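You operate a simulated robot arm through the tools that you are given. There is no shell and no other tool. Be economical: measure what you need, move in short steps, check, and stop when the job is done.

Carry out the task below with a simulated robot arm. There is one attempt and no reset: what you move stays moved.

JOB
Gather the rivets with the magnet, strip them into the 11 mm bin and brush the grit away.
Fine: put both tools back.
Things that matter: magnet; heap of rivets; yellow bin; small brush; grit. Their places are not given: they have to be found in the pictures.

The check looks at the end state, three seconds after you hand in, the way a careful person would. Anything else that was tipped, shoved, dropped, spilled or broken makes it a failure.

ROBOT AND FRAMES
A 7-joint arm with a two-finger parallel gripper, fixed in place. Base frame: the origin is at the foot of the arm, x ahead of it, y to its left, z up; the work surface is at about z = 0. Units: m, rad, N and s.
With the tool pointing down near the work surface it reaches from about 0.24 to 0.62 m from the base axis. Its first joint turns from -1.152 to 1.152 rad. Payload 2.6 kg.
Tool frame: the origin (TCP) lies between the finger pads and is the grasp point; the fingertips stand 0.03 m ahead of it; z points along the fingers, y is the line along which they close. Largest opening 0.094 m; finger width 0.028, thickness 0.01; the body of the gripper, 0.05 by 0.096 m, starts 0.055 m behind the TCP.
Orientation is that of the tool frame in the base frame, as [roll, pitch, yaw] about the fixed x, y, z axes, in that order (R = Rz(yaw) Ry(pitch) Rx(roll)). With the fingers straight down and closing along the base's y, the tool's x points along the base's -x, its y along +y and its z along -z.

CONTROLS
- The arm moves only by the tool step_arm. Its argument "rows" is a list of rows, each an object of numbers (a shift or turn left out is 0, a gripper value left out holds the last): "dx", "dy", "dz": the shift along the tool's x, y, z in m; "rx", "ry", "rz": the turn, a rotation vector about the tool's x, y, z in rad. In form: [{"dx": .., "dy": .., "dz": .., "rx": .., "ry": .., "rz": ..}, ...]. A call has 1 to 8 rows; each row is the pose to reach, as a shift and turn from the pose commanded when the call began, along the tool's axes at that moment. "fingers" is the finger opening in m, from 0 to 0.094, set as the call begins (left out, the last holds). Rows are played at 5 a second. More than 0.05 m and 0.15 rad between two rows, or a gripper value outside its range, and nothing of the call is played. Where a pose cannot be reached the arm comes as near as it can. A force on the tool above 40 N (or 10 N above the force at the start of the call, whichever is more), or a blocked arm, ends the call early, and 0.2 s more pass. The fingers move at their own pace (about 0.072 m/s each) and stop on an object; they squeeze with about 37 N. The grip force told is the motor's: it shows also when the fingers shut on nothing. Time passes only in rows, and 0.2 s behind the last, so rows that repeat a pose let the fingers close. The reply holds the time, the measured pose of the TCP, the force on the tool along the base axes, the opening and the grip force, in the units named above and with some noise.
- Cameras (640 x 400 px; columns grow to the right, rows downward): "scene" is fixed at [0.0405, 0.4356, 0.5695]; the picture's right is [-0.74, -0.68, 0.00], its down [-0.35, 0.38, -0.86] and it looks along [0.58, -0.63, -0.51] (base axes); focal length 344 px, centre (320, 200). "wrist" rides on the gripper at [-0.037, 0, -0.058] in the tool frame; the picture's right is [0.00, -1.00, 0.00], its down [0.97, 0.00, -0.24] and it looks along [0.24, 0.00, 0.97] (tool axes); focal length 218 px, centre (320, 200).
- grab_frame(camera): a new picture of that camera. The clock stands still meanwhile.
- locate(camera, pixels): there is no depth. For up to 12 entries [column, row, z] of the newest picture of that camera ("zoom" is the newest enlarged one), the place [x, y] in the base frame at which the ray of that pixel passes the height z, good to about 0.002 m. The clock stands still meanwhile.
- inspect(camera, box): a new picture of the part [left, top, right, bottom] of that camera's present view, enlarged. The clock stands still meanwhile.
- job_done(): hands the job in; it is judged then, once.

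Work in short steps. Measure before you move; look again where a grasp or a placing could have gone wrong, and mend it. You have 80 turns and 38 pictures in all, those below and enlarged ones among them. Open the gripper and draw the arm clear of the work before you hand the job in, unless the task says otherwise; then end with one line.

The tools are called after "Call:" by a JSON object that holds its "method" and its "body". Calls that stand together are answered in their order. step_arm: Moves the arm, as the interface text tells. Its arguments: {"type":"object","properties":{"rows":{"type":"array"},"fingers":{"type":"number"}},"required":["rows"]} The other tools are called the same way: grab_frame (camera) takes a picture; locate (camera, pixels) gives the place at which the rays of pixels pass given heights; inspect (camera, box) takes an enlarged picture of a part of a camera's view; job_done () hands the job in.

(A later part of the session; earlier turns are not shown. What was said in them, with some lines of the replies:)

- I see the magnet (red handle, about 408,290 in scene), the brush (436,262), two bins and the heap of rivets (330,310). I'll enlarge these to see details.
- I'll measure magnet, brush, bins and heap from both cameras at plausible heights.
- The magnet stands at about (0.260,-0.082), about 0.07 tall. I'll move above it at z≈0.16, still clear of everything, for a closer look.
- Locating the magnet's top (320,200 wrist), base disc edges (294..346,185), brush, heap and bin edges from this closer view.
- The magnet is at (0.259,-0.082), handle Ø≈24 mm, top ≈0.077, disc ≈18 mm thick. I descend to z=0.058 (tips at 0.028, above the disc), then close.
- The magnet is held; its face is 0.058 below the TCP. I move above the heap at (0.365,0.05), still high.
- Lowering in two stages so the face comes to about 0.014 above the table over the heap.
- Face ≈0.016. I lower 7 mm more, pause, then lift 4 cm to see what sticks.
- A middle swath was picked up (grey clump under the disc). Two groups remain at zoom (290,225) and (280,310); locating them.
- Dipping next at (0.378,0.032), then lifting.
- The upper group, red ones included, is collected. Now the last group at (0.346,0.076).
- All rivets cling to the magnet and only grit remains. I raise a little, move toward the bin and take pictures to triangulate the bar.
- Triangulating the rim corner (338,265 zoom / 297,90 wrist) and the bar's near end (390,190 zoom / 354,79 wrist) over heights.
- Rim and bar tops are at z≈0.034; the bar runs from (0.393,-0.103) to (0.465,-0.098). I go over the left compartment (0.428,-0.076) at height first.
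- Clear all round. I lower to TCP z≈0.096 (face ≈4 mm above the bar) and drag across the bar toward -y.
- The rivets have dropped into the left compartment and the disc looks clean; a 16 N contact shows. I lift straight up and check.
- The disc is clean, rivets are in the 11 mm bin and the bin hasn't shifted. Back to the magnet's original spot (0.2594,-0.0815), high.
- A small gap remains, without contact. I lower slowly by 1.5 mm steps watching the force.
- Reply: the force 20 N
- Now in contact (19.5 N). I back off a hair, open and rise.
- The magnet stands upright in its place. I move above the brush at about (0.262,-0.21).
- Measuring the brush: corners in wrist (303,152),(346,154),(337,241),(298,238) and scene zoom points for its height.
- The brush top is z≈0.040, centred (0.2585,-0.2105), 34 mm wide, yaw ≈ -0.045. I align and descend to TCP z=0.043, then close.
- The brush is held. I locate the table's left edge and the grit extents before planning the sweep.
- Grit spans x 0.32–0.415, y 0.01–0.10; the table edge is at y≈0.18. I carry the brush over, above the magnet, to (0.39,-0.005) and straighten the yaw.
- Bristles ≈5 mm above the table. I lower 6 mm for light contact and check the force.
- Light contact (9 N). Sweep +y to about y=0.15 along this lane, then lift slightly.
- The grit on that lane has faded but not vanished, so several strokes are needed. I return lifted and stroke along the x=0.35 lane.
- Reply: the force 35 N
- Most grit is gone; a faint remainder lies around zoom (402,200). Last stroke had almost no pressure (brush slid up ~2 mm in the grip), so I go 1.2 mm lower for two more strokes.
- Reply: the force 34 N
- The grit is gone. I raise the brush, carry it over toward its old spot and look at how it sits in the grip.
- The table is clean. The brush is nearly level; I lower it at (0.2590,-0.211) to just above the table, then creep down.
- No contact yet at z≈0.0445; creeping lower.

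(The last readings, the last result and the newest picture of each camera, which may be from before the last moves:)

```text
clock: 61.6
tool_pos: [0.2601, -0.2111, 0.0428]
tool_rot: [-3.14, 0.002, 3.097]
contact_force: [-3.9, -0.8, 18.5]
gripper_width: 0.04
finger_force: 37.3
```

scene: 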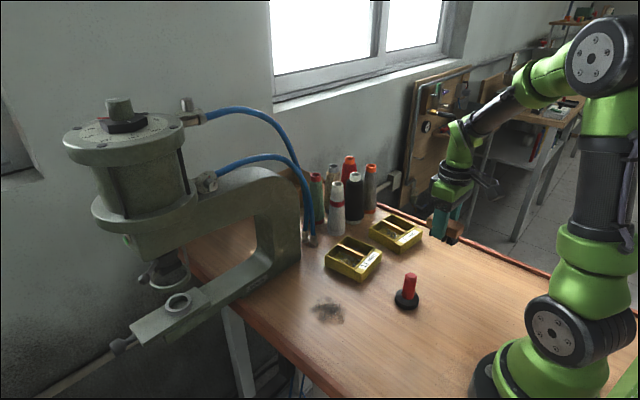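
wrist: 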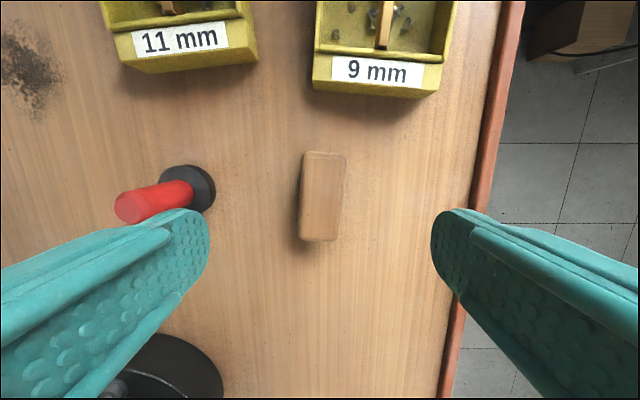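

Contact at 18.5 N. I ease off half a millimetre, open, and rise.

Call:
{"method": "step_arm", "body": {"rows": [{"dz": -0.0006}, {"dz": -0.0006}]}}

Call:
{"method": "step_arm", "body": {"rows": [{"dz": 0}, {"dz": 0}, {"dz": 0}, {"dz": 0}, {"dz": -0.03}, {"dz": -0.07}, {"dz": -0.11}, {"dz": -0.15}], "fingers": 0.09}}

Call:
{"method": "step_arm", "body": {"rows": [{"dx": -0.02, "dy": 0.01, "dz": -0.02}, {"dx": -0.05, "dy": 0.02, "dz": -0.03}, {"dx": -0.08, "dy": 0.03, "dz": -0.04}, {"dx": -0.11, "dy": 0.04, "dz": -0.05}, {"dx": -0.11, "dy": 0.04, "dz": -0.05}]}}

Call:
{"method": "grab_frame", "body": {"camera": "wrist"}}

Call:
{"method": "inspect", "body": {"camera": "scene", "box": [290, 210, 470, 330]}}

```text
clock: 62.2
tool_pos: [0.2601, -0.2112, 0.0413]
tool_rot: [-3.14, 0.002, 3.098]
contact_force: [-0.7, -2.8, 13.8]
gripper_width: 0.04
finger_force: 36.8
```

```text
clock: 64.0
tool_pos: [0.2598, -0.2087, 0.19]
tool_rot: [-3.141, 0.001, 3.095]
contact_force: [-0.5, -1.1, -1.4]
gripper_width: 0.0902
finger_force: 0.2
```

```text
clock: 65.2
tool_pos: [0.3721, -0.1737, 0.24]
tool_rot: [-3.14, 0.001, 3.095]
contact_force: [0.2, 0.1, 0.1]
gripper_width: 0.0898
finger_force: 0.1
```

```text
5 pictures are left
```

wrist: 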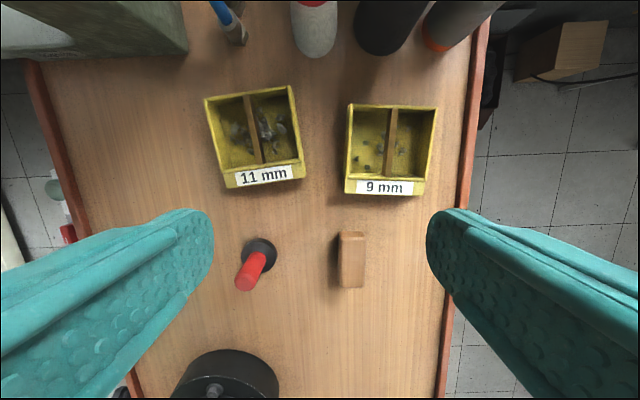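

```text
3.33 times, centred on (380, 270) of scene
```

zoom: 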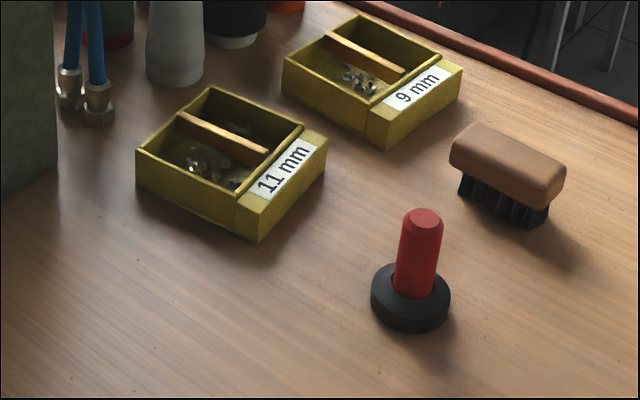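

Both tools are back and upright, and the table is clean. One close look at the 11 mm bin and its surroundings for strays.

Call:
{"method": "inspect", "body": {"camera": "wrist", "box": [190, 70, 320, 200]}}

```text
3.08 times, centred on (255, 135) of wrist
```

zoom: 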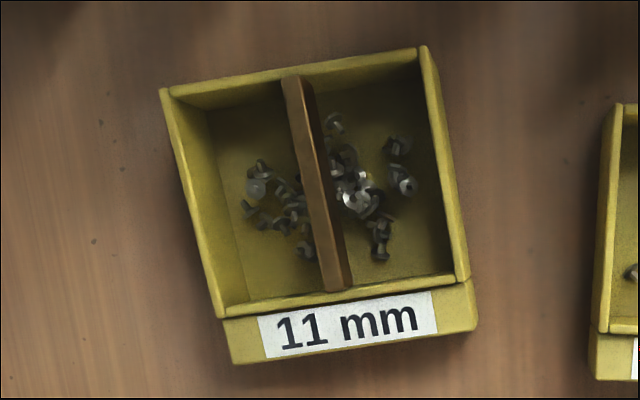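

All rivets lie inside the 11 mm bin with no strays, the grit is gone, the gripper is open and the arm is clear: handing in.

Call:
{"method": "job_done", "body": {}}

```text
The job is handed in.
```

I gathered the rivets with the magnet and stripped them into the 11 mm bin, brushed the grit off the table, and put both tools back upright in their places; the last pictures show no stray rivets.
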